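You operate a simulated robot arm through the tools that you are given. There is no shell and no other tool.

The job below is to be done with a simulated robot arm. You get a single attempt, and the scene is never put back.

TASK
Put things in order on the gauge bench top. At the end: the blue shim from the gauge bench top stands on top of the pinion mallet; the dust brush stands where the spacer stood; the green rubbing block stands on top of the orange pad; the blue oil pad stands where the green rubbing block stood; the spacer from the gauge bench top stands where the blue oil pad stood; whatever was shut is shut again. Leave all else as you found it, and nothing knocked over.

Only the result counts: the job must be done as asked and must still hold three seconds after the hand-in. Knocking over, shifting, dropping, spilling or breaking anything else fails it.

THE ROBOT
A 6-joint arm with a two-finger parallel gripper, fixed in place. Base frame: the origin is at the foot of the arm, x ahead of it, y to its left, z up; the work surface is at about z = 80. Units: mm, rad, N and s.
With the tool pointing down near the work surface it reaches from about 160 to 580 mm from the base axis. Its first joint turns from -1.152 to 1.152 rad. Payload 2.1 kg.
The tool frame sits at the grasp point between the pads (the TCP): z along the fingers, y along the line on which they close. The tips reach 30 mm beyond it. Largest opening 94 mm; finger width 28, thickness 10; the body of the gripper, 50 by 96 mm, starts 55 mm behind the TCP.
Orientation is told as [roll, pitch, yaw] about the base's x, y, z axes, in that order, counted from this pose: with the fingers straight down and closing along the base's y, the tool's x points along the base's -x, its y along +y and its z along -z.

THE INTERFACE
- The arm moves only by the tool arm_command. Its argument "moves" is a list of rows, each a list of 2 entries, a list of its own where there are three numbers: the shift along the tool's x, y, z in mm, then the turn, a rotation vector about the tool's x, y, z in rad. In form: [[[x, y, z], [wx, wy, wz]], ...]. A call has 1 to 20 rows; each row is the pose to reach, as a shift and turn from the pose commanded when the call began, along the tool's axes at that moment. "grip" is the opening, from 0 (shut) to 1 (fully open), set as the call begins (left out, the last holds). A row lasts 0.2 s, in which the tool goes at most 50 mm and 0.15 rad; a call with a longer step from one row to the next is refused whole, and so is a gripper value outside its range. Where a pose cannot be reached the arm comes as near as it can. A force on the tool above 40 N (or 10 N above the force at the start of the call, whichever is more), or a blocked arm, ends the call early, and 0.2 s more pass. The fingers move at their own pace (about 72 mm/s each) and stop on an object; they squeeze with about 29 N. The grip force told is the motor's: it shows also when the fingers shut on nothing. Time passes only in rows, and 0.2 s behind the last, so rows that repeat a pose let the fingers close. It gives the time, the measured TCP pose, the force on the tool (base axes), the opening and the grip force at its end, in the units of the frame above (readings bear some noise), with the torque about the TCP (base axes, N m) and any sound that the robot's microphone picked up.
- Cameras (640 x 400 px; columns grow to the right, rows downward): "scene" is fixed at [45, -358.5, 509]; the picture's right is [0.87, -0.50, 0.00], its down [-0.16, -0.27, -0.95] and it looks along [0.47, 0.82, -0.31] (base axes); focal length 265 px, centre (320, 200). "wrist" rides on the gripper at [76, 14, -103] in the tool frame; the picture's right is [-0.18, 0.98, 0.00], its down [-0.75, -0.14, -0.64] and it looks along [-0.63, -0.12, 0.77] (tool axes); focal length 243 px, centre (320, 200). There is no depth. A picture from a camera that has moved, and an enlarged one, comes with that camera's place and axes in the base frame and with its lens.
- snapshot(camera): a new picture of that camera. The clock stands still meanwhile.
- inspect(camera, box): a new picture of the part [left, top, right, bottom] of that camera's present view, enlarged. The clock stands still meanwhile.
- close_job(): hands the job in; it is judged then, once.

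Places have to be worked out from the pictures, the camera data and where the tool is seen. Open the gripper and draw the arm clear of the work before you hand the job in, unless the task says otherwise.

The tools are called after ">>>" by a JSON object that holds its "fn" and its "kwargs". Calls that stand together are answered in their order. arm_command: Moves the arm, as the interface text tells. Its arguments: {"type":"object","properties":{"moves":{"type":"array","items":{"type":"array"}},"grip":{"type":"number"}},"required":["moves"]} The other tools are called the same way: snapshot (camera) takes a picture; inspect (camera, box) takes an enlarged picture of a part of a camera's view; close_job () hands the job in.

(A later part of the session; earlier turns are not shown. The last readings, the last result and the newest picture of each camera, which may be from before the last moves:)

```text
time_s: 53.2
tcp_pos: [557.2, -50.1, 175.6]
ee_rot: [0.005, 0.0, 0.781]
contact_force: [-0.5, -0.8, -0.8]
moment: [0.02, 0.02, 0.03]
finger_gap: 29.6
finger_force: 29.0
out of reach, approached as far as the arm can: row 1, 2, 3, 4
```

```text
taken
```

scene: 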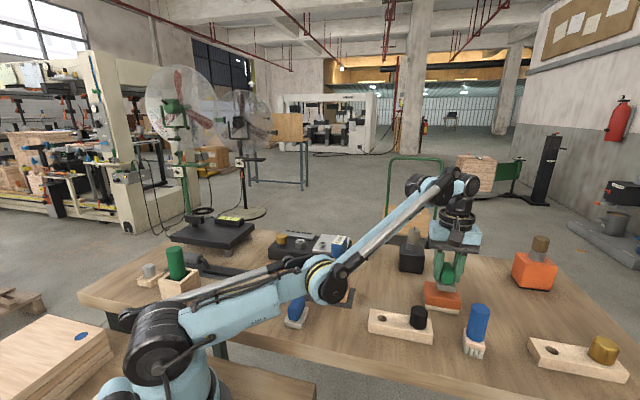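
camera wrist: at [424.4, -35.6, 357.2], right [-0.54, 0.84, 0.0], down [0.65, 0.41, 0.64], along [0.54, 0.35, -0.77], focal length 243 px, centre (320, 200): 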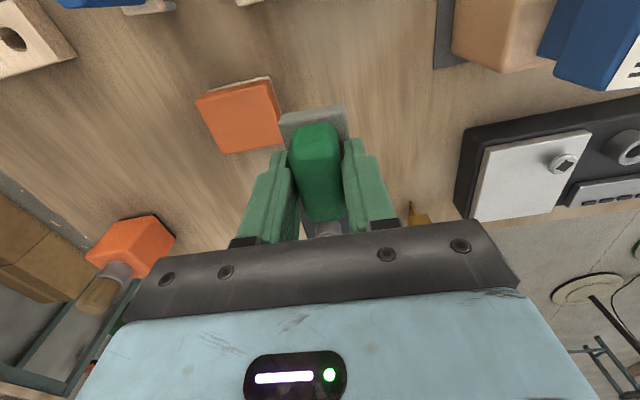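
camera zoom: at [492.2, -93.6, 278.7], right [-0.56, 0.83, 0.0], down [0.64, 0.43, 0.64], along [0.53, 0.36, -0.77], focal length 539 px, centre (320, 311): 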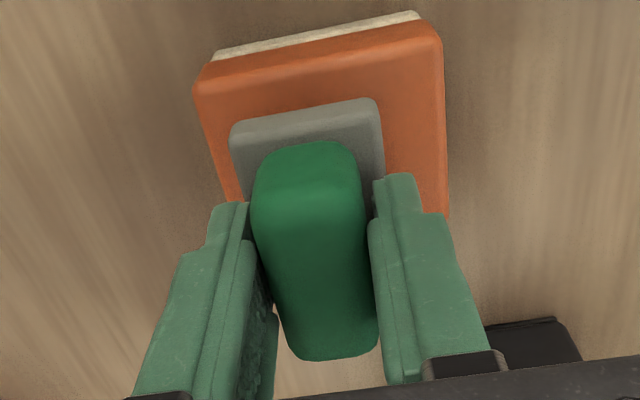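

The elbow has flipped to hang low after the arm stretched straight at z 254, which is what limits it now. I'll rise until the arm is stretched again, then look.

>>> {"fn": "arm_command", "kwargs": {"moves": [[[0, 0, -15], [0, 0, 0]], [[0, 0, -30], [0, 0, 0]], [[0, 0, -45], [0, 0, 0]], [[0, 0, -60], [0, 0, 0]], [[0, 0, -75], [0, 0, 0]], [[0, 0, -90], [0, 0, 0]], [[0, 0, -105], [0, 0, 0]], [[0, 0, -120], [0, 0, 0]]]}}

>>> {"fn": "snapshot", "kwargs": {"camera": "scene"}}

```text
time_s: 55.0
tcp_pos: [529.4, -46.4, 265.5]
ee_rot: [0.003, -0.001, 0.782]
contact_force: [-0.2, 0.2, -0.6]
moment: [-0.01, 0.02, -0.01]
finger_gap: 29.8
finger_force: 29.3
out of reach, approached as far as the arm can: row 3, 4, 5, 6, 7, 8
```

```text
taken
```

scene: 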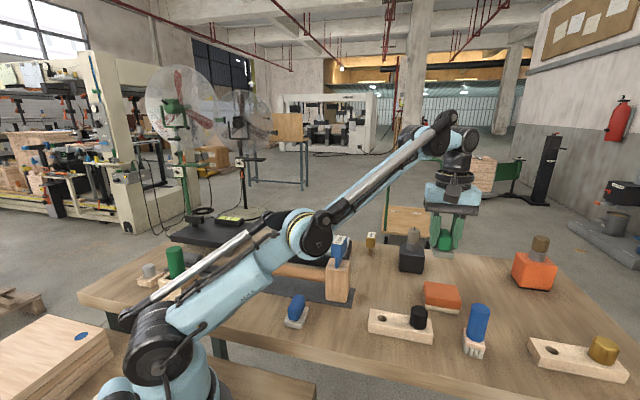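

The arm is nearly straight now. I'll draw inward a little at this height and see whether the elbow goes up.

>>> {"fn": "arm_command", "kwargs": {"moves": [[[7, 8, -5], [0, 0, 0]], [[14, 16, -10], [0, 0, 0]], [[20, 23, -15], [0, 0, 0]], [[20, 23, -15], [0, 0, 0]]]}}

>>> {"fn": "snapshot", "kwargs": {"camera": "scene"}}

```text
time_s: 56.0
tcp_pos: [499.7, -46.6, 280.1]
ee_rot: [0.002, -0.001, 0.781]
contact_force: [0.7, 0.3, -1.1]
moment: [0.0, -0.01, -0.01]
finger_gap: 30.0
finger_force: 28.7
```

```text
taken
```

scene: 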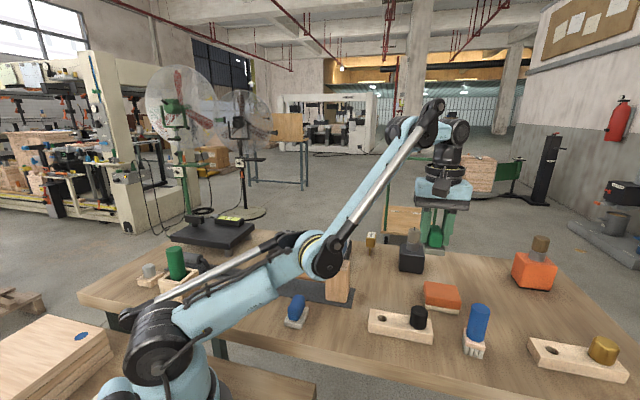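

It folded elbow-down again. I'll step sharply past the reach limit and back, as happened the first time, to flip the elbow up — all at a safe height.

>>> {"fn": "arm_command", "kwargs": {"moves": [[[-30, -30, 0], [0, 0, 0]], [[0, 0, -5], [0, 0, 0]], [[0, 0, -5], [0, 0, 0]]]}}

>>> {"fn": "snapshot", "kwargs": {"camera": "scene"}}

```text
time_s: 56.8
tcp_pos: [497.9, -45.6, 286.2]
ee_rot: [0.002, -0.002, 0.781]
contact_force: [0.4, -0.7, -1.3]
moment: [0.02, -0.01, 0.01]
finger_gap: 29.5
finger_force: 29.2
out of reach, approached as far as the arm can: row 1
```

```text
taken
```

scene: 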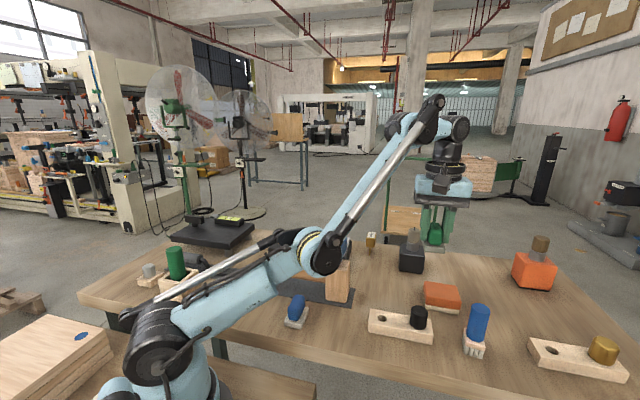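

Still elbow-down. I'll retry with the same steps that caused the first flip: at z ≈ 254 step 27 mm past the limit, then lower, and look.

>>> {"fn": "arm_command", "kwargs": {"moves": [[[-8, -8, 16], [0, 0, 0]], [[-19, -19, 32], [0, 0, 0]], [[-38, -38, 32], [0, 0, 0]], [[-38, -38, 57], [0, 0, 0]], [[-38, -38, 57], [0, 0, 0]]]}}

>>> {"fn": "snapshot", "kwargs": {"camera": "scene"}}

```text
time_s: 58.0
tcp_pos: [548.8, -45.5, 226.8]
ee_rot: [0.002, -0.002, 0.78]
contact_force: [-0.3, -0.2, -0.8]
moment: [-0.02, -0.01, -0.04]
finger_gap: 29.9
finger_force: 28.7
out of reach, approached as far as the arm can: row 3, 4, 5
```

```text
taken
```

scene: 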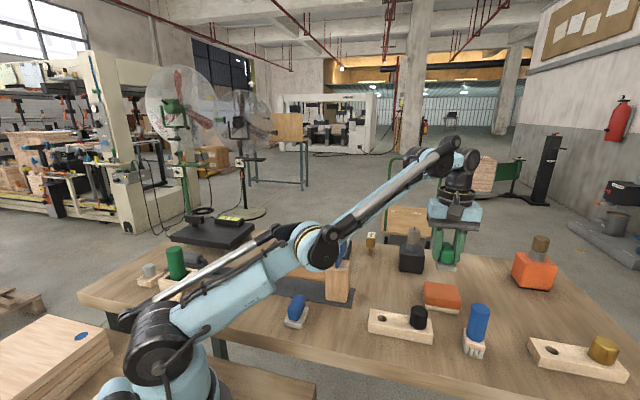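

The arm is almost straight at r ≈ 551. I'll keep the target just outside the limit while moving down, which should push the elbow to the upper side, then look.

>>> {"fn": "arm_command", "kwargs": {"moves": [[[-26, -30.4, 0], [0, 0, 0]], [[-35.8, -41.8, 20], [0, 0, 0]], [[-35.8, -41.8, 38], [0, 0, 0]], [[-35.8, -41.8, 50], [0, 0, 0]], [[-35.8, -41.8, 50], [0, 0, 0]]]}}

>>> {"fn": "snapshot", "kwargs": {"camera": "scene"}}

```text
time_s: 59.2
tcp_pos: [573.6, -46.7, 167.4]
ee_rot: [0.002, -0.002, 0.78]
contact_force: [0.2, -0.2, -0.6]
moment: [-0.01, 0.01, 0.01]
finger_gap: 29.9
finger_force: 28.9
out of reach, approached as far as the arm can: row 1, 2, 3, 4, 5
```

```text
taken
```

scene: 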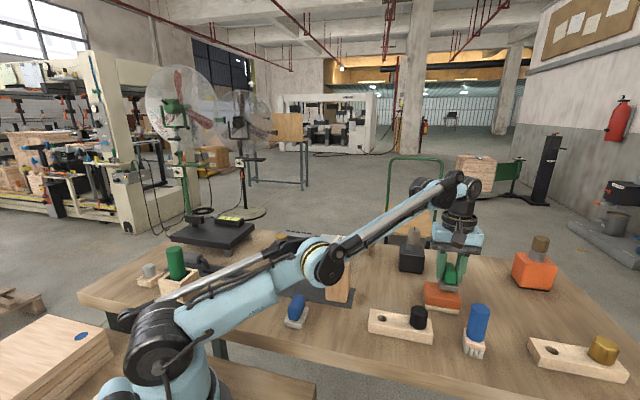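

Now at r ≈ 575, z 167, nearly straight. I'll try drawing inward 10 mm at a time and see which way the elbow bends.

>>> {"fn": "arm_command", "kwargs": {"moves": [[[3.3, 3.8, 0], [0, 0, 0]], [[6.5, 7.6, 0], [0, 0, 0]], [[6.5, 7.6, 0], [0, 0, 0]]]}}

>>> {"fn": "snapshot", "kwargs": {"camera": "scene"}}

```text
time_s: 60.0
tcp_pos: [563.8, -45.1, 166.4]
ee_rot: [0.003, -0.002, 0.781]
contact_force: [-0.1, -0.7, -0.7]
moment: [0.01, -0.02, -0.01]
finger_gap: 30.0
finger_force: 29.6
```

```text
taken
```

scene: 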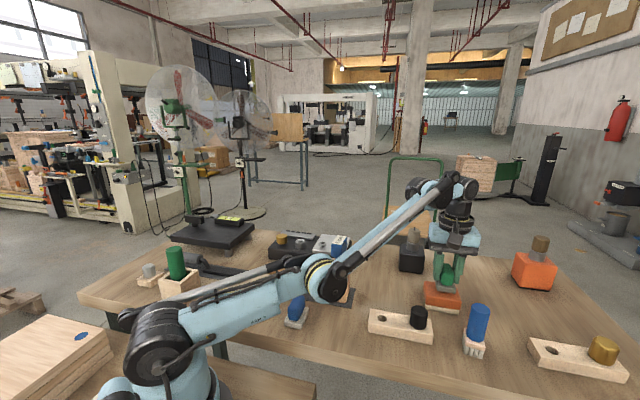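

The elbow is still down, and in that branch only a narrow band near full stretch is reachable. I'll go to z ≈ 225 inside that band, then try jumps past the limit, returning to a point only the raised elbow can reach, and use the reach report to detect the flip.

>>> {"fn": "arm_command", "kwargs": {"moves": [[[4.4, 4, -14.6], [0, 0, 0]], [[8.8, 8, -29.3], [0, 0, 0]], [[13.2, 12, -44], [0, 0, 0]], [[17.6, 16, -58.6], [0, 0, 0]], [[17.6, 16, -58.6], [0, 0, 0]]]}}

>>> {"fn": "arm_command", "kwargs": {"moves": [[[-19.5, -22.8, 0], [0, 0, 0]], [[6.5, 7.6, 0], [0, 0, 0]], [[13, 15.2, 0], [0, 0, 0]], [[13, 15.2, 0], [0, 0, 0]]]}}

```text
time_s: 61.2
tcp_pos: [538.8, -47.4, 227.1]
ee_rot: [0.002, -0.002, 0.781]
contact_force: [-0.4, 0.0, -1.5]
moment: [-0.01, -0.03, -0.02]
finger_gap: 29.8
finger_force: 28.4
```

```text
time_s: 62.2
tcp_pos: [518.5, -45.5, 226.4]
ee_rot: [0.003, -0.001, 0.78]
contact_force: [-0.3, 0.6, -1.3]
moment: [0.01, 0.0, -0.02]
finger_gap: 30.0
finger_force: 29.0
out of reach, approached as far as the arm can: row 1
```

The return point (518, -46, 226) was reached without complaint, so the elbow may have flipped. I'll check the picture.

>>> {"fn": "snapshot", "kwargs": {"camera": "scene"}}

```text
taken
```

scene: 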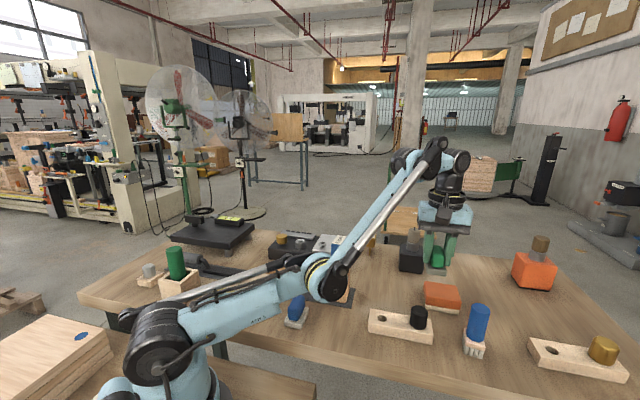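

Still elbow-down; the lower arm is just near its limit. I'll try a larger jump past the limit and then return and descend to z ≈ 196, which only the raised elbow can reach.

>>> {"fn": "arm_command", "kwargs": {"moves": [[[-32, -37.5, 0], [0, 0, 0]], [[0, 0, 5], [0, 0, 0]], [[0, 0, 18], [0, 0, 0]], [[0, 0, 30], [0, 0, 0]], [[0, 0, 30], [0, 0, 0]]]}}

```text
time_s: 63.4
tcp_pos: [533.0, -46.1, 207.9]
ee_rot: [0.001, 0.0, 0.781]
contact_force: [-0.2, -0.1, 0.0]
moment: [-0.02, -0.01, 0.0]
finger_gap: 29.5
finger_force: 29.2
out of reach, approached as far as the arm can: row 1, 3, 4, 5
```

The flip is sensitive to how far past the limit the step goes. I'll alternate several small overshoots at z ≈ 200 with a return point only the raised elbow can reach, and read from the reach report which return succeeded.

>>> {"fn": "arm_command", "kwargs": {"moves": [[[-18.2, -21.3, 8], [0, 0, 0]], [[5.7, 5.6, 8], [0, 0, 0]], [[-20.2, -23.5, 8], [0, 0, 0]], [[5.7, 5.6, 8], [0, 0, 0]], [[-22.1, -25.8, 8], [0, 0, 0]], [[5.7, 5.6, 8], [0, 0, 0]], [[5.7, 5.6, 8], [0, 0, 0]]]}}

```text
time_s: 65.0
tcp_pos: [532.5, -47.1, 206.9]
ee_rot: [0.002, -0.002, 0.78]
contact_force: [0.6, 1.1, -0.7]
moment: [-0.06, 0.01, -0.01]
finger_gap: 29.8
finger_force: 29.4
out of reach, approached as far as the arm can: row 2, 4, 5, 6, 7
```

No flip yet at small overshoots. I'll push the target much further past the limit in several rows, then come back to the same test point.

>>> {"fn": "arm_command", "kwargs": {"moves": [[[-26, -30.4, 8], [0, 0, 0]], [[-55.2, -64.6, 8], [0, 0, 0]], [[-84.5, -98.7, 8], [0, 0, 0]], [[-55.2, -64.6, 8], [0, 0, 0]], [[-26, -30.4, 8], [0, 0, 0]], [[5.7, 5.6, 8], [0, 0, 0]], [[5.7, 5.6, 8], [0, 0, 0]]]}}

```text
time_s: 66.6
tcp_pos: [534.2, -46.9, 207.6]
ee_rot: [0.002, -0.001, 0.78]
contact_force: [0.2, -0.9, -0.8]
moment: [0.05, -0.03, 0.01]
finger_gap: 29.9
finger_force: 29.0
out of reach, approached as far as the arm can: row 1, 2, 3, 4, 5, 6, 7
```

The elbow stays down. I'll look at the present limit pose to see which joint is at its stop before choosing another way to flip it.

>>> {"fn": "snapshot", "kwargs": {"camera": "scene"}}

```text
taken
```

scene: 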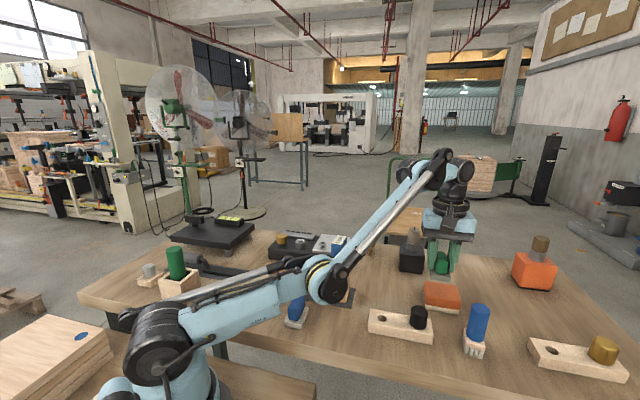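

The elbow is stopped at the shoulder's lower limit, at the same place each time. A way out is to tilt the tool outward and reach low over the empty far part of the bench, so the arm must pass straight and bend elbow-up. First I'll turn the gripper so the camera faces sideways, at azimuth about -1.5°.

>>> {"fn": "arm_command", "kwargs": {"moves": [[[-4.8, 2.8, -1], [0, 0, -0.1275]], [[-9.7, 5.6, -2], [0, 0, -0.255]], [[-14.5, 8.4, -3], [0, 0, -0.3825]], [[-19.3, 11.2, -4], [0, 0, -0.51]], [[-24.2, 14, -4], [0, 0, -0.6375]], [[-29, 16.8, -4], [0, 0, -0.765]], [[-29, 16.8, -4], [0, 0, -0.765]]]}}

```text
time_s: 68.2
tcp_pos: [542.4, -14.9, 210.5]
ee_rot: [0.001, -0.004, 1.545]
contact_force: [0.3, -0.1, -1.0]
moment: [0.0, 0.01, -0.03]
finger_gap: 29.8
finger_force: 29.0
```

Turned cleanly. Now I tilt the tool outward step by step while moving out over the empty part of the bench; first four rows as a check.

>>> {"fn": "arm_command", "kwargs": {"moves": [[[0, -32.9, 5.7], [0.1222, 0, 0]], [[0, -65.4, 7.9], [0.2444, 0, 0]], [[0, -97, 7], [0.3666, 0, 0]], [[0, -127.5, 2.6], [0.4888, 0, 0]], [[0, -127.5, 2.6], [0.4888, 0, 0]]]}}

>>> {"fn": "snapshot", "kwargs": {"camera": "scene"}}

```text
time_s: 69.4
tcp_pos: [657.7, -19.1, 207.5]
ee_rot: [-0.49, -0.004, 1.545]
contact_force: [0.3, -0.4, -1.2]
moment: [0.0, 0.01, -0.01]
finger_gap: 29.7
finger_force: 29.3
out of reach, approached as far as the arm can: row 4, 5
```

```text
taken
```

scene: 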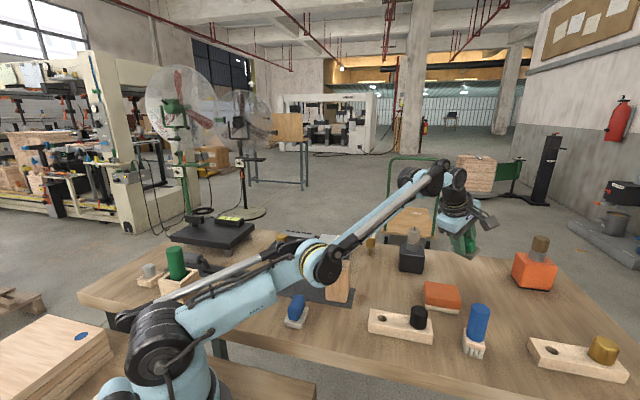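

The tilt works as expected and shows the wrist-to-TCP length is about 190 mm. I'll continue tilting to about 75° with a corrected path that stays inside reach.

>>> {"fn": "arm_command", "kwargs": {"moves": [[[0, -17.2, -9.5], [0.117, 0, 0]], [[0, -39.1, -13.4], [0.234, 0, 0]], [[0, -60.3, -19.8], [0.351, 0, 0]], [[0, -80.7, -28.7], [0.468, 0, 0]], [[0, -99.9, -39.8], [0.585, 0, 0]], [[0, -117.7, -53.2], [0.702, 0, 0]], [[0, -133.7, -68.4], [0.819, 0, 0]], [[0, -133.7, -68.4], [0.819, 0, 0]]]}}

>>> {"fn": "snapshot", "kwargs": {"camera": "scene"}}

```text
time_s: 71.2
tcp_pos: [744.5, -20.8, 329.8]
ee_rot: [-1.309, -0.002, 1.545]
contact_force: [-0.2, -0.3, -1.0]
moment: [0.01, -0.01, -0.01]
finger_gap: 29.9
finger_force: 29.2
```

```text
taken
```

scene: 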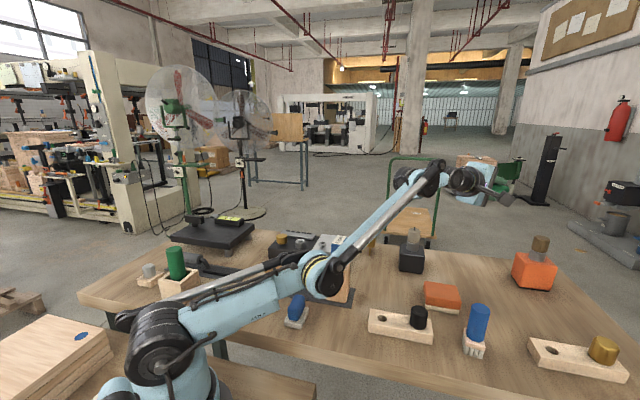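

The tool is now tilted 75° with nothing touched. I'll lower it along the outer limit toward the flat, empty area and watch the elbow.

>>> {"fn": "arm_command", "kwargs": {"moves": [[[0, 15, 11.5], [0, 0, 0]], [[0, 30.5, 23.1], [0, 0, 0]], [[0, 43.7, 31.8], [0, 0, 0]], [[0, 56.9, 40.5], [0, 0, 0]], [[0, 70.5, 48.5], [0, 0, 0]], [[0, 84.2, 56.5], [0, 0, 0]], [[0, 98.5, 63.3], [0, 0, 0]], [[0, 112.9, 70.1], [0, 0, 0]], [[0, 112.9, 70.1], [0, 0, 0]]]}}

>>> {"fn": "snapshot", "kwargs": {"camera": "scene"}}

```text
time_s: 73.2
tcp_pos: [782.5, -21.4, 201.7]
ee_rot: [-1.307, -0.003, 1.544]
contact_force: [0.7, 1.3, -1.0]
moment: [0.03, 0.02, -0.02]
finger_gap: 29.9
finger_force: 29.0
out of reach, approached as far as the arm can: row 2, 3, 4, 5, 6, 7
```

```text
taken
```

scene: 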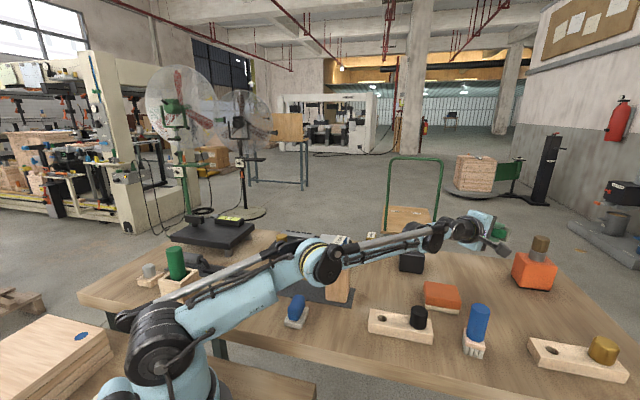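

The forearm has dropped past straight: the elbow is now above the line from shoulder to wrist. I'll draw the arm inward to bend it clearly elbow-up.

>>> {"fn": "arm_command", "kwargs": {"moves": [[[0, -5, -19.2], [0, 0, 0]], [[0, -10, -38.4], [0, 0, 0]], [[0, -15, -57.6], [0, 0, 0]], [[0, -19.8, -76.7], [0, 0, 0]], [[0, -19.8, -76.7], [0, 0, 0]]]}}

>>> {"fn": "snapshot", "kwargs": {"camera": "scene"}}

```text
time_s: 74.4
tcp_pos: [714.2, -19.0, 242.1]
ee_rot: [-1.309, -0.003, 1.547]
contact_force: [0.6, -0.5, -1.1]
moment: [0.0, 0.03, -0.01]
finger_gap: 29.8
finger_force: 29.4
```

```text
taken
```

scene: 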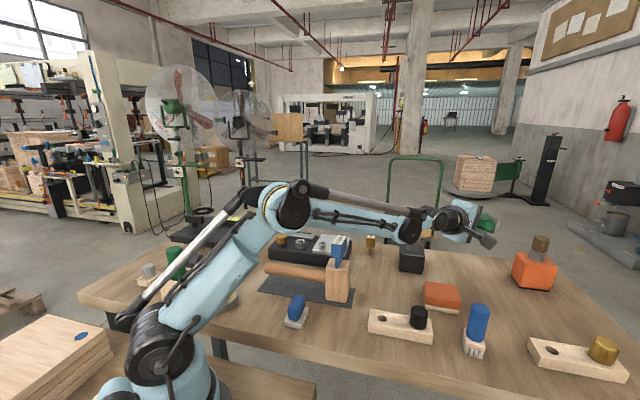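

The arm is elbow-up again and everything on the bench is undisturbed. I'll tilt the tool back to vertical while drawing in to about (470, -12, 210).

>>> {"fn": "arm_command", "kwargs": {"moves": [[[0, 15.8, -10.4], [-0.1309, 0, 0]], [[0, 31.3, -23.8], [-0.2618, 0, 0]], [[0, 45.9, -40.5], [-0.3927, 0, 0]], [[0, 59.3, -60.1], [-0.5236, 0, 0]], [[0, 70.9, -82.6], [-0.6545, 0, 0]], [[0, 80.7, -107.7], [-0.7854, 0, 0]], [[0, 88.2, -135.1], [-0.9163, 0, 0]], [[0, 93, -164.4], [-1.0472, 0, 0]], [[0, 95.2, -195.3], [-1.1781, 0, 0]], [[0, 94.2, -227.6], [-1.3085, 0, 0]], [[0, 94.2, -227.6], [-1.3085, 0, 0]]]}}

>>> {"fn": "snapshot", "kwargs": {"camera": "scene"}}

>>> {"fn": "snapshot", "kwargs": {"camera": "wrist"}}

```text
time_s: 76.8
tcp_pos: [468.6, -13.8, 210.3]
ee_rot: [0.001, -0.004, 1.544]
contact_force: [-0.3, 0.5, -0.3]
moment: [-0.01, 0.01, -0.01]
finger_gap: 29.7
finger_force: 29.1
```

```text
taken
```

scene: 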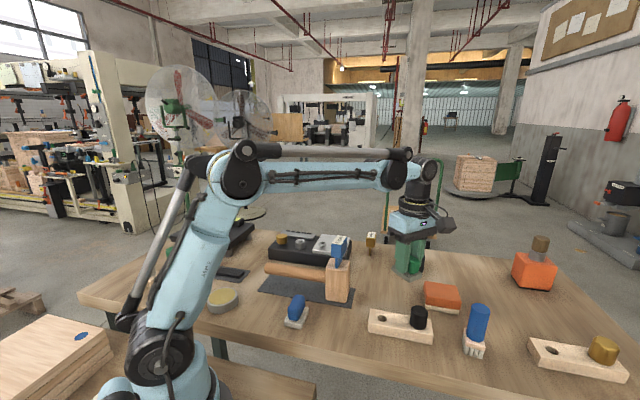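

```text
taken
camera wrist: at [452.7, -89.2, 313.0], right [-0.98, 0.21, 0.0], down [0.16, 0.75, 0.64], along [0.13, 0.63, -0.77], focal length 243 px, centre (320, 200)
```

wrist: 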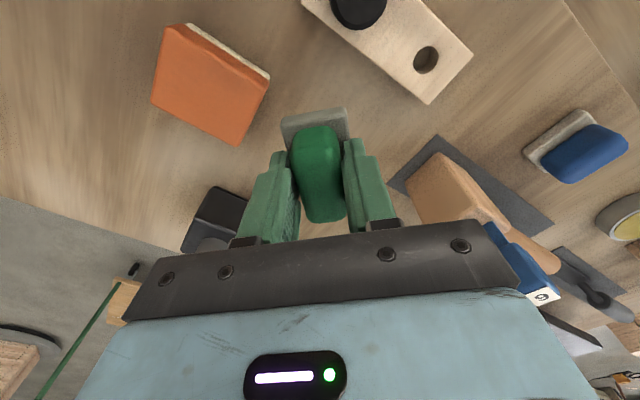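

Elbow-up and tool vertical again, with the block still firmly held. Near the pad I must stay low, below z ≈ 185. I'll rotate the gripper back to the pad's angle and lower to z ≈ 180 here first.

>>> {"fn": "arm_command", "kwargs": {"moves": [[[0, 0, 5], [0, 0, 0.1275]], [[0, 0, 10], [0, 0, 0.255]], [[0, 0, 15], [0, 0, 0.3825]], [[0, 0, 20], [0, 0, 0.51]], [[0, 0, 25], [0, 0, 0.6375]], [[0, 0, 30], [0, 0, 0.76]], [[0, 0, 30], [0, 0, 0.76]]]}}

>>> {"fn": "snapshot", "kwargs": {"camera": "wrist"}}

>>> {"fn": "inspect", "kwargs": {"camera": "wrist", "box": [120, 40, 340, 220]}}

```text
time_s: 78.4
tcp_pos: [469.1, -13.7, 180.2]
ee_rot: [0.002, -0.003, 0.782]
contact_force: [0.5, 0.0, -1.2]
moment: [-0.02, 0.02, -0.01]
finger_gap: 29.8
finger_force: 29.6
```

```text
taken
camera wrist: at [404.9, -57.1, 282.8], right [-0.56, 0.83, 0.0], down [0.63, 0.43, 0.64], along [0.53, 0.36, -0.77], focal length 243 px, centre (320, 200)
```

wrist: 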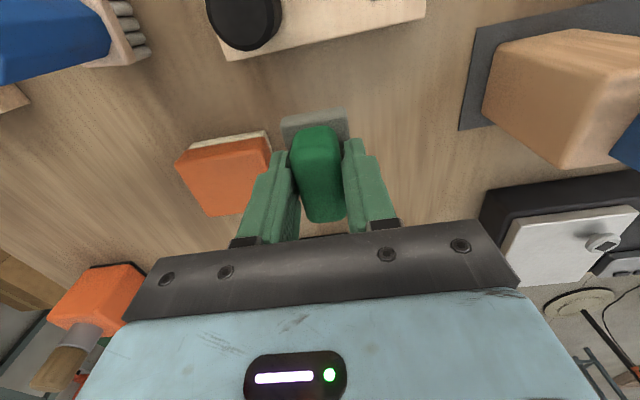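

```text
2.22 times, centred on (230, 130) of wrist
camera zoom: at [404.9, -57.1, 282.8], right [-0.56, 0.83, 0.0], down [0.63, 0.43, 0.64], along [0.53, 0.36, -0.77], focal length 539 px, centre (520, 356)
```

zoom: 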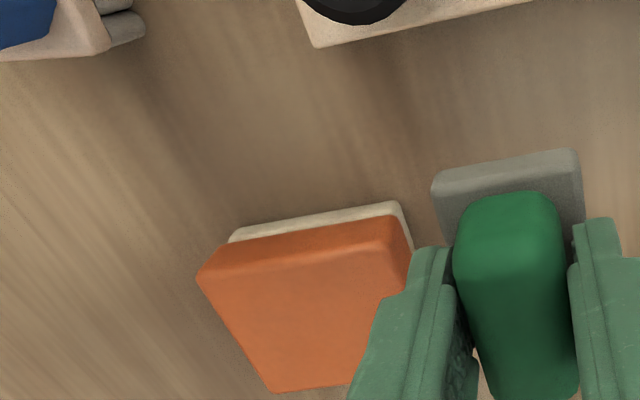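

The pad's centre comes out near (549.8, -47.7). I'll move over it at z ≈ 178, where reach is adequate.

>>> {"fn": "arm_command", "kwargs": {"moves": [[[-8.3, -20.2, 0.5], [0, 0, 0]], [[-16.6, -40.5, 1], [0, 0, 0]], [[-24.8, -60.7, 1.5], [0, 0, 0]], [[-33.1, -80.9, 2], [0, 0, 0]], [[-33.1, -80.9, 2], [0, 0, 0]]]}}

>>> {"fn": "inspect", "kwargs": {"camera": "wrist", "box": [220, 60, 420, 240]}}

>>> {"fn": "inspect", "kwargs": {"camera": "scene", "box": [400, 240, 490, 325]}}

```text
time_s: 79.6
tcp_pos: [551.0, -47.8, 177.7]
ee_rot: [0.002, -0.001, 0.787]
contact_force: [0.0, -0.3, -0.8]
moment: [0.0, 0.01, -0.04]
finger_gap: 29.6
finger_force: 28.7
```

```text
2.22 times, centred on (320, 150) of wrist
camera zoom: at [485.4, -90.7, 281.6], right [-0.56, 0.83, 0.0], down [0.63, 0.43, 0.64], along [0.53, 0.36, -0.77], focal length 539 px, centre (320, 311)
```

zoom: 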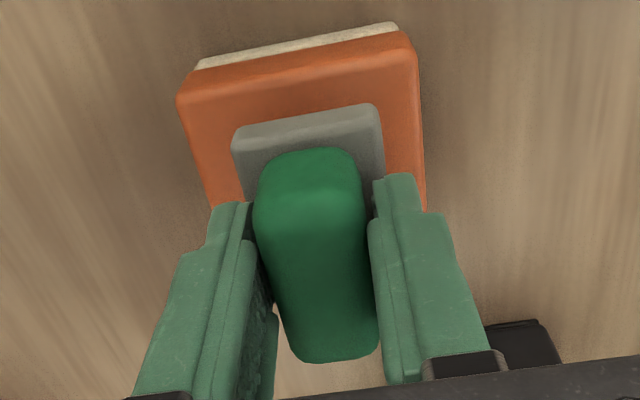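

```text
4.71 times, centred on (445, 282) of scene
camera zoom: at [45.0, -358.5, 509.0], right [0.87, -0.5, 0.0], down [-0.16, -0.27, -0.95], along [0.47, 0.82, -0.31], focal length 1248 px, centre (-268, -188)
```

zoom: 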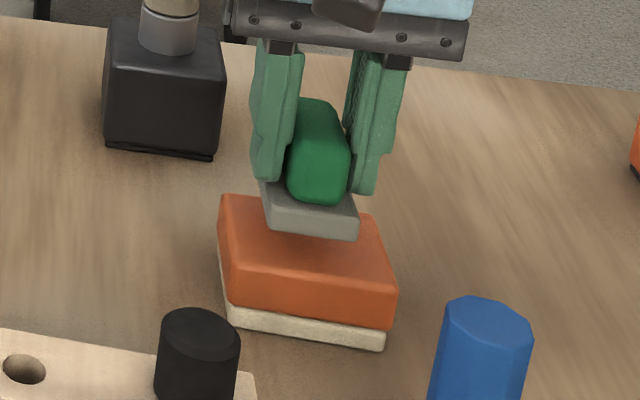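

The block is about 2 mm off the pad's centre sideways. I'll correct by (-1, -2.4) and lower to just above the pad, then in fine steps.

>>> {"fn": "arm_command", "kwargs": {"moves": [[[-1, -2.4, 0], [0, 0, 0]], [[-1, -2.4, 6], [0, 0, 0]], [[-1, -2.4, 11], [0, 0, 0]], [[-1, -2.4, 13], [0, 0, 0]], [[-1, -2.4, 13], [0, 0, 0]]]}}

>>> {"fn": "inspect", "kwargs": {"camera": "scene", "box": [410, 255, 480, 320]}}

```text
time_s: 80.8
tcp_pos: [551.9, -48.2, 165.2]
ee_rot: [0.002, -0.001, 0.786]
contact_force: [-0.3, -0.3, -0.4]
moment: [-0.03, 0.01, 0.01]
finger_gap: 29.8
finger_force: 29.3
```

```text
6.15 times, centred on (445, 288) of scene
camera zoom: at [45.0, -358.5, 509.0], right [0.87, -0.5, 0.0], down [-0.16, -0.27, -0.95], along [0.47, 0.82, -0.31], focal length 1631 px, centre (-449, -338)
```

zoom: 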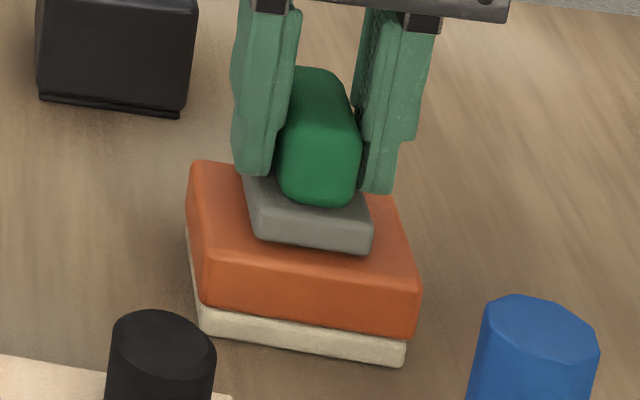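

A small gap remains. I'll lower two more millimetres in half-millimetre steps and read the force.

>>> {"fn": "arm_command", "kwargs": {"moves": [[[0, 0, 0.7], [0, 0, 0]], [[0, 0, 1.4], [0, 0, 0]], [[0, 0, 2], [0, 0, 0]], [[0, 0, 2], [0, 0, 0]]]}}

```text
time_s: 81.8
tcp_pos: [552.1, -48.6, 163.0]
ee_rot: [0.003, -0.001, 0.787]
contact_force: [0.4, -0.8, 5.8]
moment: [0.03, -0.17, -0.01]
finger_gap: 29.8
finger_force: 29.2
```

Contact at 5.8 N: the block rests on the pad. I'll open the fingers here.

>>> {"fn": "arm_command", "kwargs": {"moves": [[[0, 0, 0], [0, 0, 0]], [[0, 0, 0], [0, 0, 0]], [[0, 0, 0], [0, 0, 0]]], "grip": 0.62}}

>>> {"fn": "inspect", "kwargs": {"camera": "scene", "box": [410, 255, 480, 320]}}

```text
time_s: 82.6
tcp_pos: [553.1, -47.5, 162.6]
ee_rot: [0.001, -0.001, 0.785]
contact_force: [-0.9, 0.5, 0.4]
moment: [0.0, 0.03, -0.01]
finger_gap: 58.4
finger_force: 0.1
```

```text
6.15 times, centred on (445, 288) of scene
camera zoom: at [45.0, -358.5, 509.0], right [0.87, -0.5, 0.0], down [-0.16, -0.27, -0.95], along [0.47, 0.82, -0.31], focal length 1631 px, centre (-449, -338)
```

zoom: 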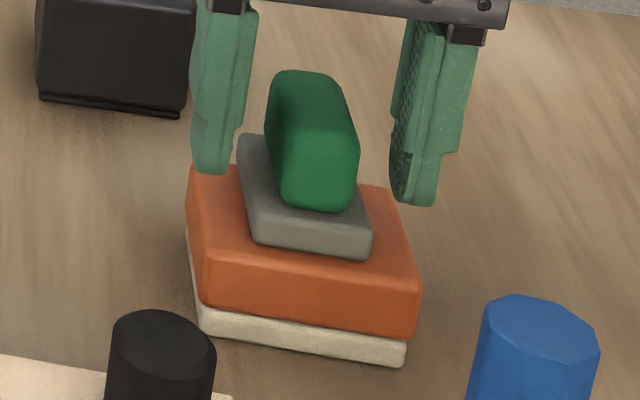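

The green block stands squarely on the orange pad. I'll rise just enough to clear its handle, then draw inward while rising so the arm never straightens.

>>> {"fn": "arm_command", "kwargs": {"moves": [[[0, 0, -12], [0, 0, 0]], [[0, 0, -25], [0, 0, 0]], [[0, 0, -38], [0, 0, 0]], [[7, 7, -44], [0, 0, 0]], [[18, 18, -52], [0, 0, 0]], [[35, 35, -60], [0, 0, 0]], [[55, 55, -72], [0, 0, 0]], [[55, 55, -72], [0, 0, 0]]]}}

>>> {"fn": "snapshot", "kwargs": {"camera": "scene"}}

```text
time_s: 84.4
tcp_pos: [475.7, -47.7, 235.1]
ee_rot: [0.002, -0.001, 0.783]
contact_force: [0.2, 0.3, -0.3]
moment: [0.03, 0.01, 0.02]
finger_gap: 58.2
finger_force: 0.1
```

```text
taken
```

scene: 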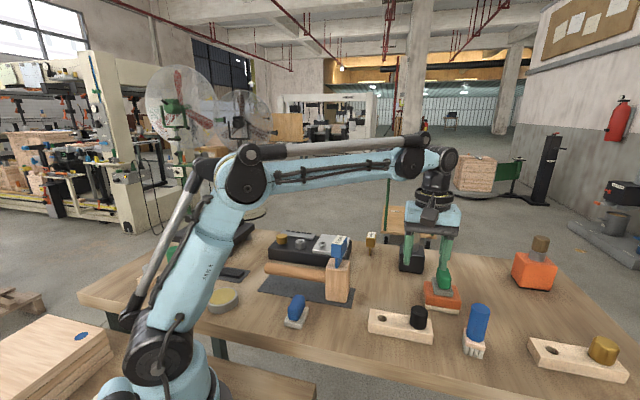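

Good, elbow-up and all standing. Next I take the blue oil pad: moving by a detour clear of the shim to hover over (235.5, 74).

>>> {"fn": "arm_command", "kwargs": {"moves": [[[18, 31.5, -3], [0, 0, 0]], [[36, 63, -6], [0, 0, 0]], [[54, 94.5, -9], [0, 0, 0]], [[72, 126, -12], [0, 0, 0]], [[90, 157.5, -15], [0, 0, 0]], [[88, 190, -10], [0, 0, 0]], [[86, 223, -5], [0, 0, 0]], [[83.8, 255.8, 0], [0, 0, 0.03]], [[83.8, 255.8, 0], [0, 0, 0.03]]]}}

>>> {"fn": "snapshot", "kwargs": {"camera": "wrist"}}

>>> {"fn": "inspect", "kwargs": {"camera": "wrist", "box": [230, 30, 410, 190]}}

```text
time_s: 86.4
tcp_pos: [234.3, 73.9, 234.8]
ee_rot: [0.002, -0.002, 0.755]
contact_force: [0.5, 0.0, -0.2]
moment: [-0.04, 0.03, -0.01]
finger_gap: 58.4
finger_force: 0.1
```

```text
taken
camera wrist: at [168.9, 32.1, 337.4], right [-0.54, 0.84, 0.0], down [0.65, 0.41, 0.64], along [0.54, 0.35, -0.77], focal length 243 px, centre (320, 200)
```

wrist: 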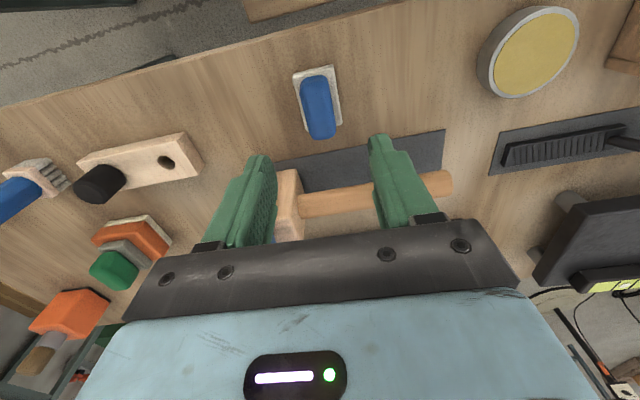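

```text
2.50 times, centred on (320, 110) of wrist
camera zoom: at [168.9, 32.1, 337.4], right [-0.54, 0.84, 0.0], down [0.65, 0.41, 0.64], along [0.54, 0.35, -0.77], focal length 606 px, centre (320, 425)
```

zoom: 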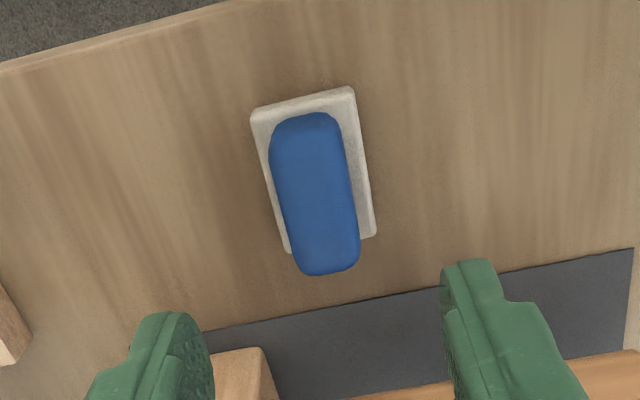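

The blue pad's base centre is at tool offset (-1.9, -1.4), i.e. about (237, 74), nearly square to the gripper. I'll align and descend to z ≈ 124 around its handle.

>>> {"fn": "arm_command", "kwargs": {"moves": [[[-1.9, -1.4, 0], [0, 0, -0.028]], [[-1.9, -1.4, 30], [0, 0, -0.028]], [[-1.9, -1.4, 60], [0, 0, -0.028]], [[-1.9, -1.4, 85], [0, 0, -0.028]], [[-1.9, -1.4, 102], [0, 0, -0.028]], [[-1.9, -1.4, 110.5], [0, 0, -0.028]], [[-1.9, -1.4, 110.5], [0, 0, -0.028]]]}}

>>> {"fn": "inspect", "kwargs": {"camera": "wrist", "box": [220, 90, 420, 250]}}

```text
time_s: 88.0
tcp_pos: [236.0, 73.5, 123.9]
ee_rot: [0.0, -0.001, 0.783]
contact_force: [0.5, -0.7, -0.1]
moment: [-0.01, 0.0, 0.0]
finger_gap: 58.4
finger_force: 0.1
```

```text
2.50 times, centred on (320, 170) of wrist
camera zoom: at [171.5, 30.0, 227.8], right [-0.56, 0.83, 0.0], down [0.63, 0.43, 0.64], along [0.53, 0.36, -0.77], focal length 606 px, centre (320, 275)
```

zoom: 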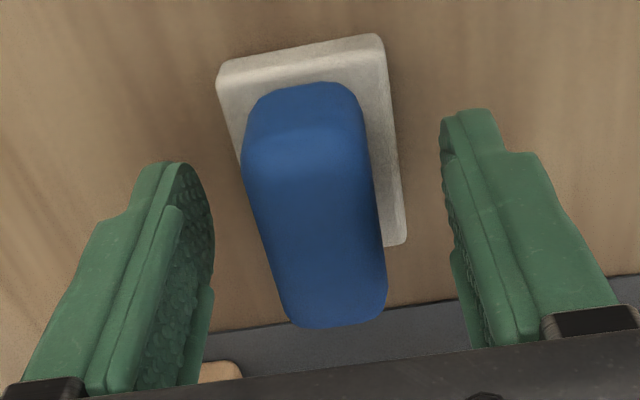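

The blue pad's handle is centred. I'll close on it and lift.

>>> {"fn": "arm_command", "kwargs": {"moves": [[[0, 0, 0], [0, 0, 0]], [[0, 0, 0], [0, 0, 0]], [[0, 0, 0], [0, 0, 0]], [[0, 0, 0], [0, 0, 0]]], "grip": 0.0}}

>>> {"fn": "arm_command", "kwargs": {"moves": [[[0, 0, -5], [0, 0, 0]], [[0, 0, -20], [0, 0, 0]], [[0, 0, -45], [0, 0, 0]], [[0, 0, -70], [0, 0, 0]], [[0, 0, -70], [0, 0, 0]]]}}

>>> {"fn": "snapshot", "kwargs": {"camera": "wrist"}}

```text
time_s: 89.0
tcp_pos: [237.5, 74.2, 125.9]
ee_rot: [0.001, -0.002, 0.784]
contact_force: [0.1, -0.4, -0.9]
moment: [0.0, 0.01, -0.01]
finger_gap: 29.8
finger_force: 29.0
```

```text
time_s: 90.2
tcp_pos: [236.5, 73.9, 193.8]
ee_rot: [0.002, -0.002, 0.783]
contact_force: [0.2, 0.0, -1.3]
moment: [-0.02, -0.03, -0.01]
finger_gap: 29.8
finger_force: 29.1
```

```text
taken
camera wrist: at [172.2, 30.9, 297.5], right [-0.56, 0.83, 0.0], down [0.63, 0.43, 0.64], along [0.53, 0.36, -0.77], focal length 243 px, centre (320, 200)
```

wrist: 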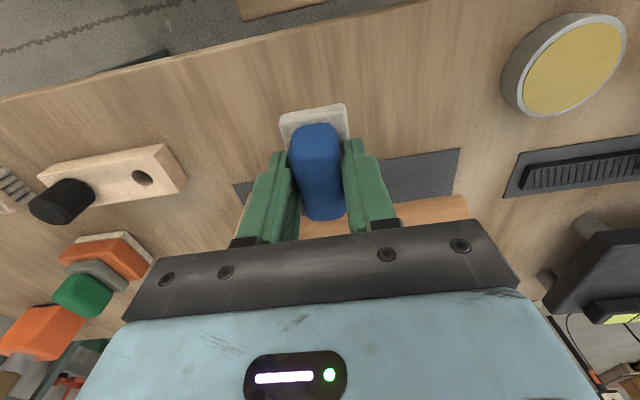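

The blue pad is lifted. I'll carry it 90 mm along the bench to the green block's old spot at (173.3, 138) and lower to 3 mm above the bench.

>>> {"fn": "arm_command", "kwargs": {"moves": [[[0, 30, 0], [0, 0, 0.01]], [[0, 60, 0], [0, 0, 0.02]], [[-0.3, 90.1, 0], [0, 0, 0.028]], [[-0.3, 90.1, 25], [0, 0, 0.028]], [[-0.3, 90.1, 48], [0, 0, 0.028]], [[-0.3, 90.1, 62], [0, 0, 0.028]], [[-0.3, 90.1, 67], [0, 0, 0.028]], [[-0.3, 90.1, 67], [0, 0, 0.028]]]}}

>>> {"fn": "inspect", "kwargs": {"camera": "scene", "box": [200, 250, 320, 335]}}

```text
time_s: 92.0
tcp_pos: [173.7, 138.2, 128.4]
ee_rot: [0.002, -0.003, 0.755]
contact_force: [0.4, 1.2, -1.6]
moment: [-0.02, -0.01, 0.0]
finger_gap: 30.0
finger_force: 29.1
```

```text
4.71 times, centred on (260, 292) of scene
camera zoom: at [45.0, -358.5, 509.0], right [0.87, -0.5, 0.0], down [-0.16, -0.27, -0.95], along [0.47, 0.82, -0.31], focal length 1248 px, centre (602, -235)
```

zoom: 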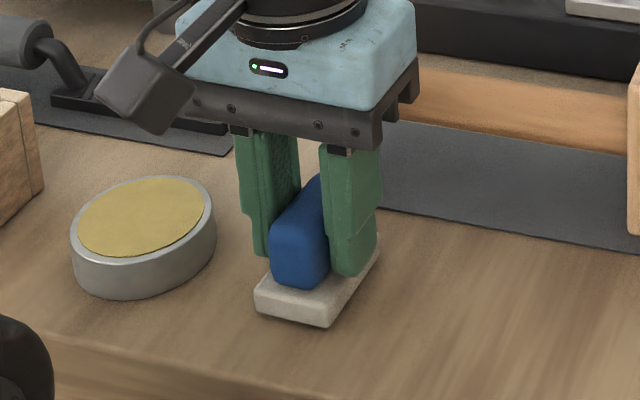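

Position is right. I'll lower the last few millimetres in small steps.

>>> {"fn": "arm_command", "kwargs": {"moves": [[[0, 0, 1], [0, 0, 0]], [[0, 0, 2], [0, 0, 0]], [[0, 0, 2.6], [0, 0, 0]], [[0, 0, 2.6], [0, 0, 0]]]}}

```text
time_s: 93.0
tcp_pos: [173.2, 137.2, 125.6]
ee_rot: [0.003, -0.001, 0.756]
contact_force: [-0.8, -0.4, -0.4]
moment: [0.0, 0.01, 0.0]
finger_gap: 29.8
finger_force: 29.1
```

No contact yet; another millimetre or so.

>>> {"fn": "arm_command", "kwargs": {"moves": [[[0, 0, 0.6], [0, 0, 0]], [[0, 0, 1.2], [0, 0, 0]], [[0, 0, 1.2], [0, 0, 0]]]}}

```text
time_s: 93.8
tcp_pos: [174.9, 138.2, 125.1]
ee_rot: [0.002, -0.003, 0.756]
contact_force: [-3.7, -4.2, 32.0]
moment: [0.01, -0.03, 0.01]
finger_gap: 29.4
finger_force: 29.0
```

Contact came up firmly (32 N). I'll back off by 0.8 mm to relax it, then release.

>>> {"fn": "arm_command", "kwargs": {"moves": [[[0, 0, -0.8], [0, 0, 0]], [[0, 0, -0.8], [0, 0, 0]]]}}

>>> {"fn": "arm_command", "kwargs": {"moves": [[[0, 0, 0], [0, 0, 0]], [[0, 0, 0], [0, 0, 0]], [[0, 0, 0], [0, 0, 0]]], "grip": 0.62}}

>>> {"fn": "inspect", "kwargs": {"camera": "scene", "box": [200, 250, 320, 335]}}

```text
time_s: 94.4
tcp_pos: [173.9, 137.4, 125.4]
ee_rot: [0.002, -0.003, 0.756]
contact_force: [0.5, -3.5, 18.6]
moment: [-0.11, 0.05, 0.04]
finger_gap: 30.0
finger_force: 29.1
```

```text
time_s: 95.2
tcp_pos: [173.2, 138.7, 125.1]
ee_rot: [0.001, -0.001, 0.757]
contact_force: [0.9, 0.0, -0.1]
moment: [-0.01, 0.01, 0.01]
finger_gap: 58.1
finger_force: 0.0
```

```text
4.71 times, centred on (260, 292) of scene
camera zoom: at [45.0, -358.5, 509.0], right [0.87, -0.5, 0.0], down [-0.16, -0.27, -0.95], along [0.47, 0.82, -0.31], focal length 1248 px, centre (602, -235)
```

zoom: 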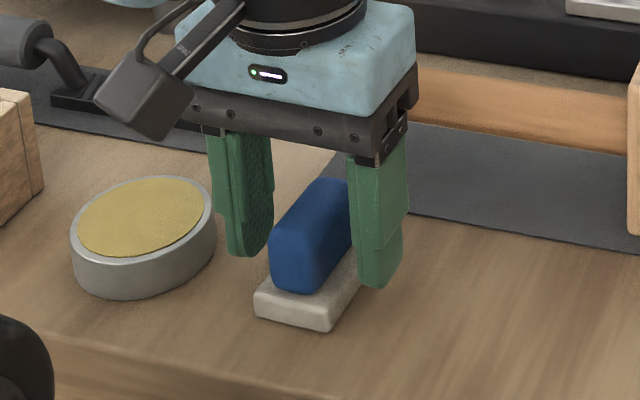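

The blue pad stands where the green block stood. I'll rise, then go to the spacer bar while turning the gripper to close across the bar's width.

>>> {"fn": "arm_command", "kwargs": {"moves": [[[0, 0, -10], [0, 0, 0]], [[0, 0, -35], [0, 0, 0]], [[0, 0, -65], [0, 0, 0]], [[0, 0, -95], [0, 0, 0]], [[0, 0, -115], [0, 0, 0]], [[0, 0, -115], [0, 0, 0]]]}}

>>> {"fn": "arm_command", "kwargs": {"moves": [[[-3, -27.8, 0], [0, 0, 0.138]], [[-6, -55.5, 0], [0, 0, 0.276]], [[-9, -83.3, 0], [0, 0, 0.414]], [[-12, -111, 0], [0, 0, 0.552]], [[-15, -138.8, 0], [0, 0, 0.69]], [[-18, -166.5, 0], [0, 0, 0.828]], [[-21, -194.3, 0], [0, 0, 0.966]], [[-24, -222, 0], [0, 0, 1.104]], [[-27, -249.8, 0], [0, 0, 1.242]], [[-30, -277.5, 0], [0, 0, 1.38]], [[-33.1, -305.3, 0], [0, 0, 1.518]], [[-33.1, -305.3, 0], [0, 0, 1.518]]], "grip": 0.8}}

>>> {"fn": "snapshot", "kwargs": {"camera": "wrist"}}

>>> {"fn": "inspect", "kwargs": {"camera": "wrist", "box": [220, 20, 420, 200]}}

>>> {"fn": "snapshot", "kwargs": {"camera": "scene"}}

```text
time_s: 96.6
tcp_pos: [174.2, 138.3, 240.4]
ee_rot: [0.002, -0.002, 0.756]
contact_force: [0.4, 0.6, -0.1]
moment: [-0.02, -0.01, 0.01]
finger_gap: 58.0
finger_force: 0.1
```

```text
time_s: 99.2
tcp_pos: [408.1, -61.9, 239.7]
ee_rot: [0.002, 0.002, -0.765]
contact_force: [-0.3, 0.2, -0.6]
moment: [0.01, -0.01, -0.04]
finger_gap: 75.1
finger_force: 0.1
```

```text
taken
camera wrist: at [362.2, 0.9, 342.7], right [0.81, 0.58, 0.0], down [0.45, -0.63, 0.64], along [0.37, -0.52, -0.77], focal length 243 px, centre (320, 200)
```

wrist: 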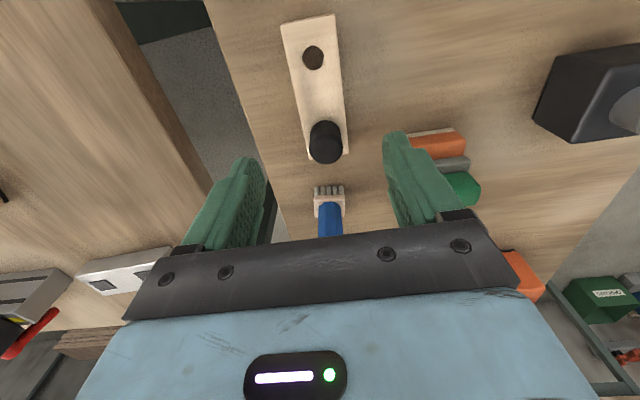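

```text
2.22 times, centred on (320, 110) of wrist
camera zoom: at [362.2, 0.9, 342.7], right [0.81, 0.58, 0.0], down [0.45, -0.63, 0.64], along [0.37, -0.52, -0.77], focal length 539 px, centre (320, 400)
```

zoom: 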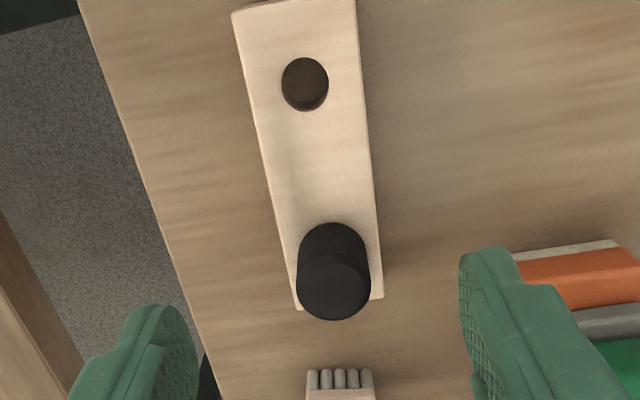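

```text
taken
```

scene: 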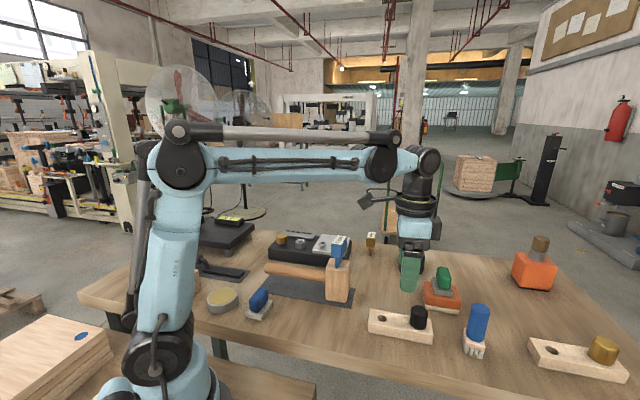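

The bar measures about 125 × 44 mm, centred on the gripper, with its top near z 98.5. I'll descend astride its middle, between hole and knob, until the fingertips are just above the bench.

>>> {"fn": "arm_command", "kwargs": {"moves": [[[-0.5, 0.1, 0], [0, 0, 0.02]], [[-0.5, 0.1, 35], [0, 0, 0.02]], [[-0.5, 0.1, 70], [0, 0, 0.02]], [[-0.5, 0.1, 98], [0, 0, 0.02]], [[-0.5, 0.1, 115], [0, 0, 0.02]], [[-0.5, 0.1, 123], [0, 0, 0.02]], [[-0.5, 0.1, 126], [0, 0, 0.02]], [[-0.5, 0.1, 126], [0, 0, 0.02]]]}}

>>> {"fn": "inspect", "kwargs": {"camera": "wrist", "box": [220, 70, 420, 250]}}

>>> {"fn": "inspect", "kwargs": {"camera": "scene", "box": [350, 270, 450, 350]}}

```text
time_s: 101.0
tcp_pos: [408.7, -60.9, 113.3]
ee_rot: [0.003, 0.002, -0.783]
contact_force: [0.5, 0.5, 0.0]
moment: [0.02, 0.0, 0.01]
finger_gap: 75.3
finger_force: 0.1
```

```text
2.22 times, centred on (320, 160) of wrist
camera zoom: at [363.0, 2.7, 216.2], right [0.82, 0.57, 0.0], down [0.43, -0.63, 0.64], along [0.36, -0.53, -0.77], focal length 539 px, centre (320, 289)
```

zoom: 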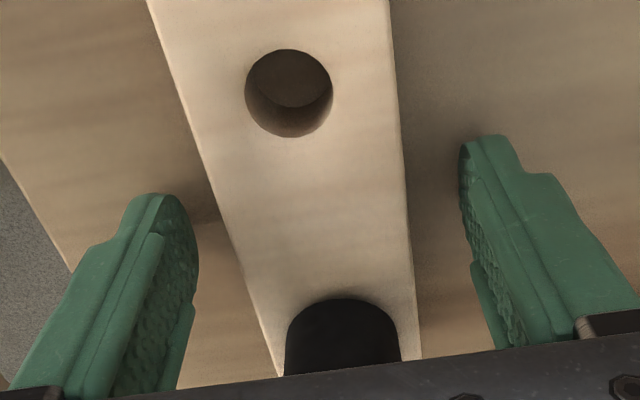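

```text
5.00 times, centred on (400, 310) of scene
camera zoom: at [45.0, -358.5, 509.0], right [0.87, -0.5, 0.0], down [-0.16, -0.27, -0.95], along [0.47, 0.82, -0.31], focal length 1326 px, centre (-80, -350)
```

zoom: 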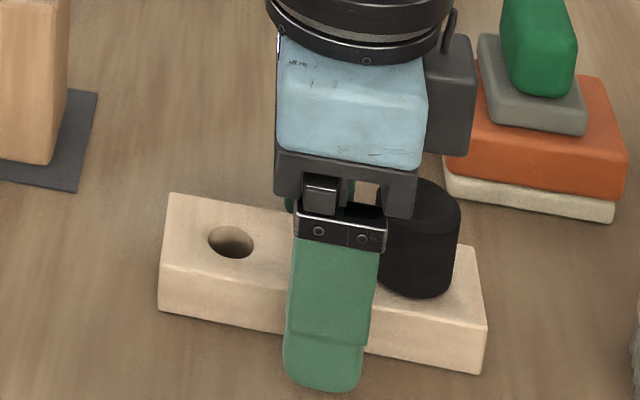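

The fingers straddle the bar and hover just off the bench. I'll close on it.

>>> {"fn": "arm_command", "kwargs": {"moves": [[[0, 0, 0], [0, 0, 0]], [[0, 0, 0], [0, 0, 0]], [[0, 0, 0], [0, 0, 0]], [[0, 0, 0], [0, 0, 0]]], "grip": 0.0}}

>>> {"fn": "arm_command", "kwargs": {"moves": [[[0, 0, -2], [0, 0, 0]], [[0, 0, -6], [0, 0, 0]], [[0, 0, -12], [0, 0, 0]], [[0, 0, -12], [0, 0, 0]]]}}

>>> {"fn": "inspect", "kwargs": {"camera": "scene", "box": [350, 270, 450, 350]}}

>>> {"fn": "inspect", "kwargs": {"camera": "wrist", "box": [220, 70, 420, 250]}}

```text
time_s: 102.0
tcp_pos: [407.7, -60.9, 113.2]
ee_rot: [0.001, 0.001, -0.783]
contact_force: [3.2, 1.8, -5.0]
moment: [-0.2, 0.3, -0.21]
finger_gap: 45.1
finger_force: 45.3
```

```text
time_s: 102.4
tcp_pos: [406.9, -61.3, 113.4]
ee_rot: [0.003, 0.002, -0.783]
contact_force: [2.2, -1.0, -6.8]
moment: [0.17, 0.77, 0.02]
finger_gap: 44.9
finger_force: 45.5
stopped in row 2: the force on the tool passed its limit at 50 N (the readings are from after the stop); the commanded pose is now the measured one
```

```text
5.00 times, centred on (400, 310) of scene
camera zoom: at [45.0, -358.5, 509.0], right [0.87, -0.5, 0.0], down [-0.16, -0.27, -0.95], along [0.47, 0.82, -0.31], focal length 1326 px, centre (-80, -350)
```

zoom: 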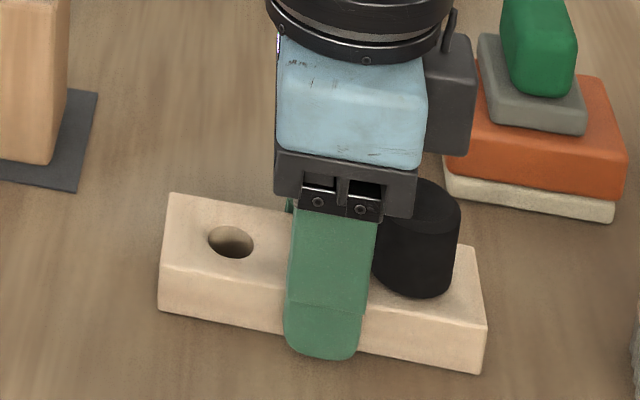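

```text
2.22 times, centred on (320, 160) of wrist
camera zoom: at [363.0, 2.7, 216.3], right [0.82, 0.57, 0.0], down [0.43, -0.63, 0.64], along [0.36, -0.53, -0.77], focal length 539 px, centre (320, 289)
```

zoom: 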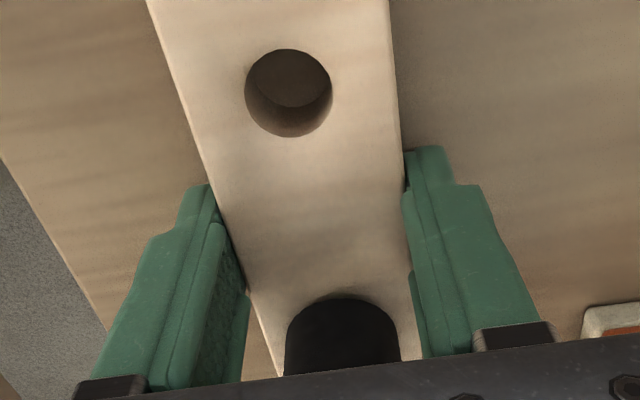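

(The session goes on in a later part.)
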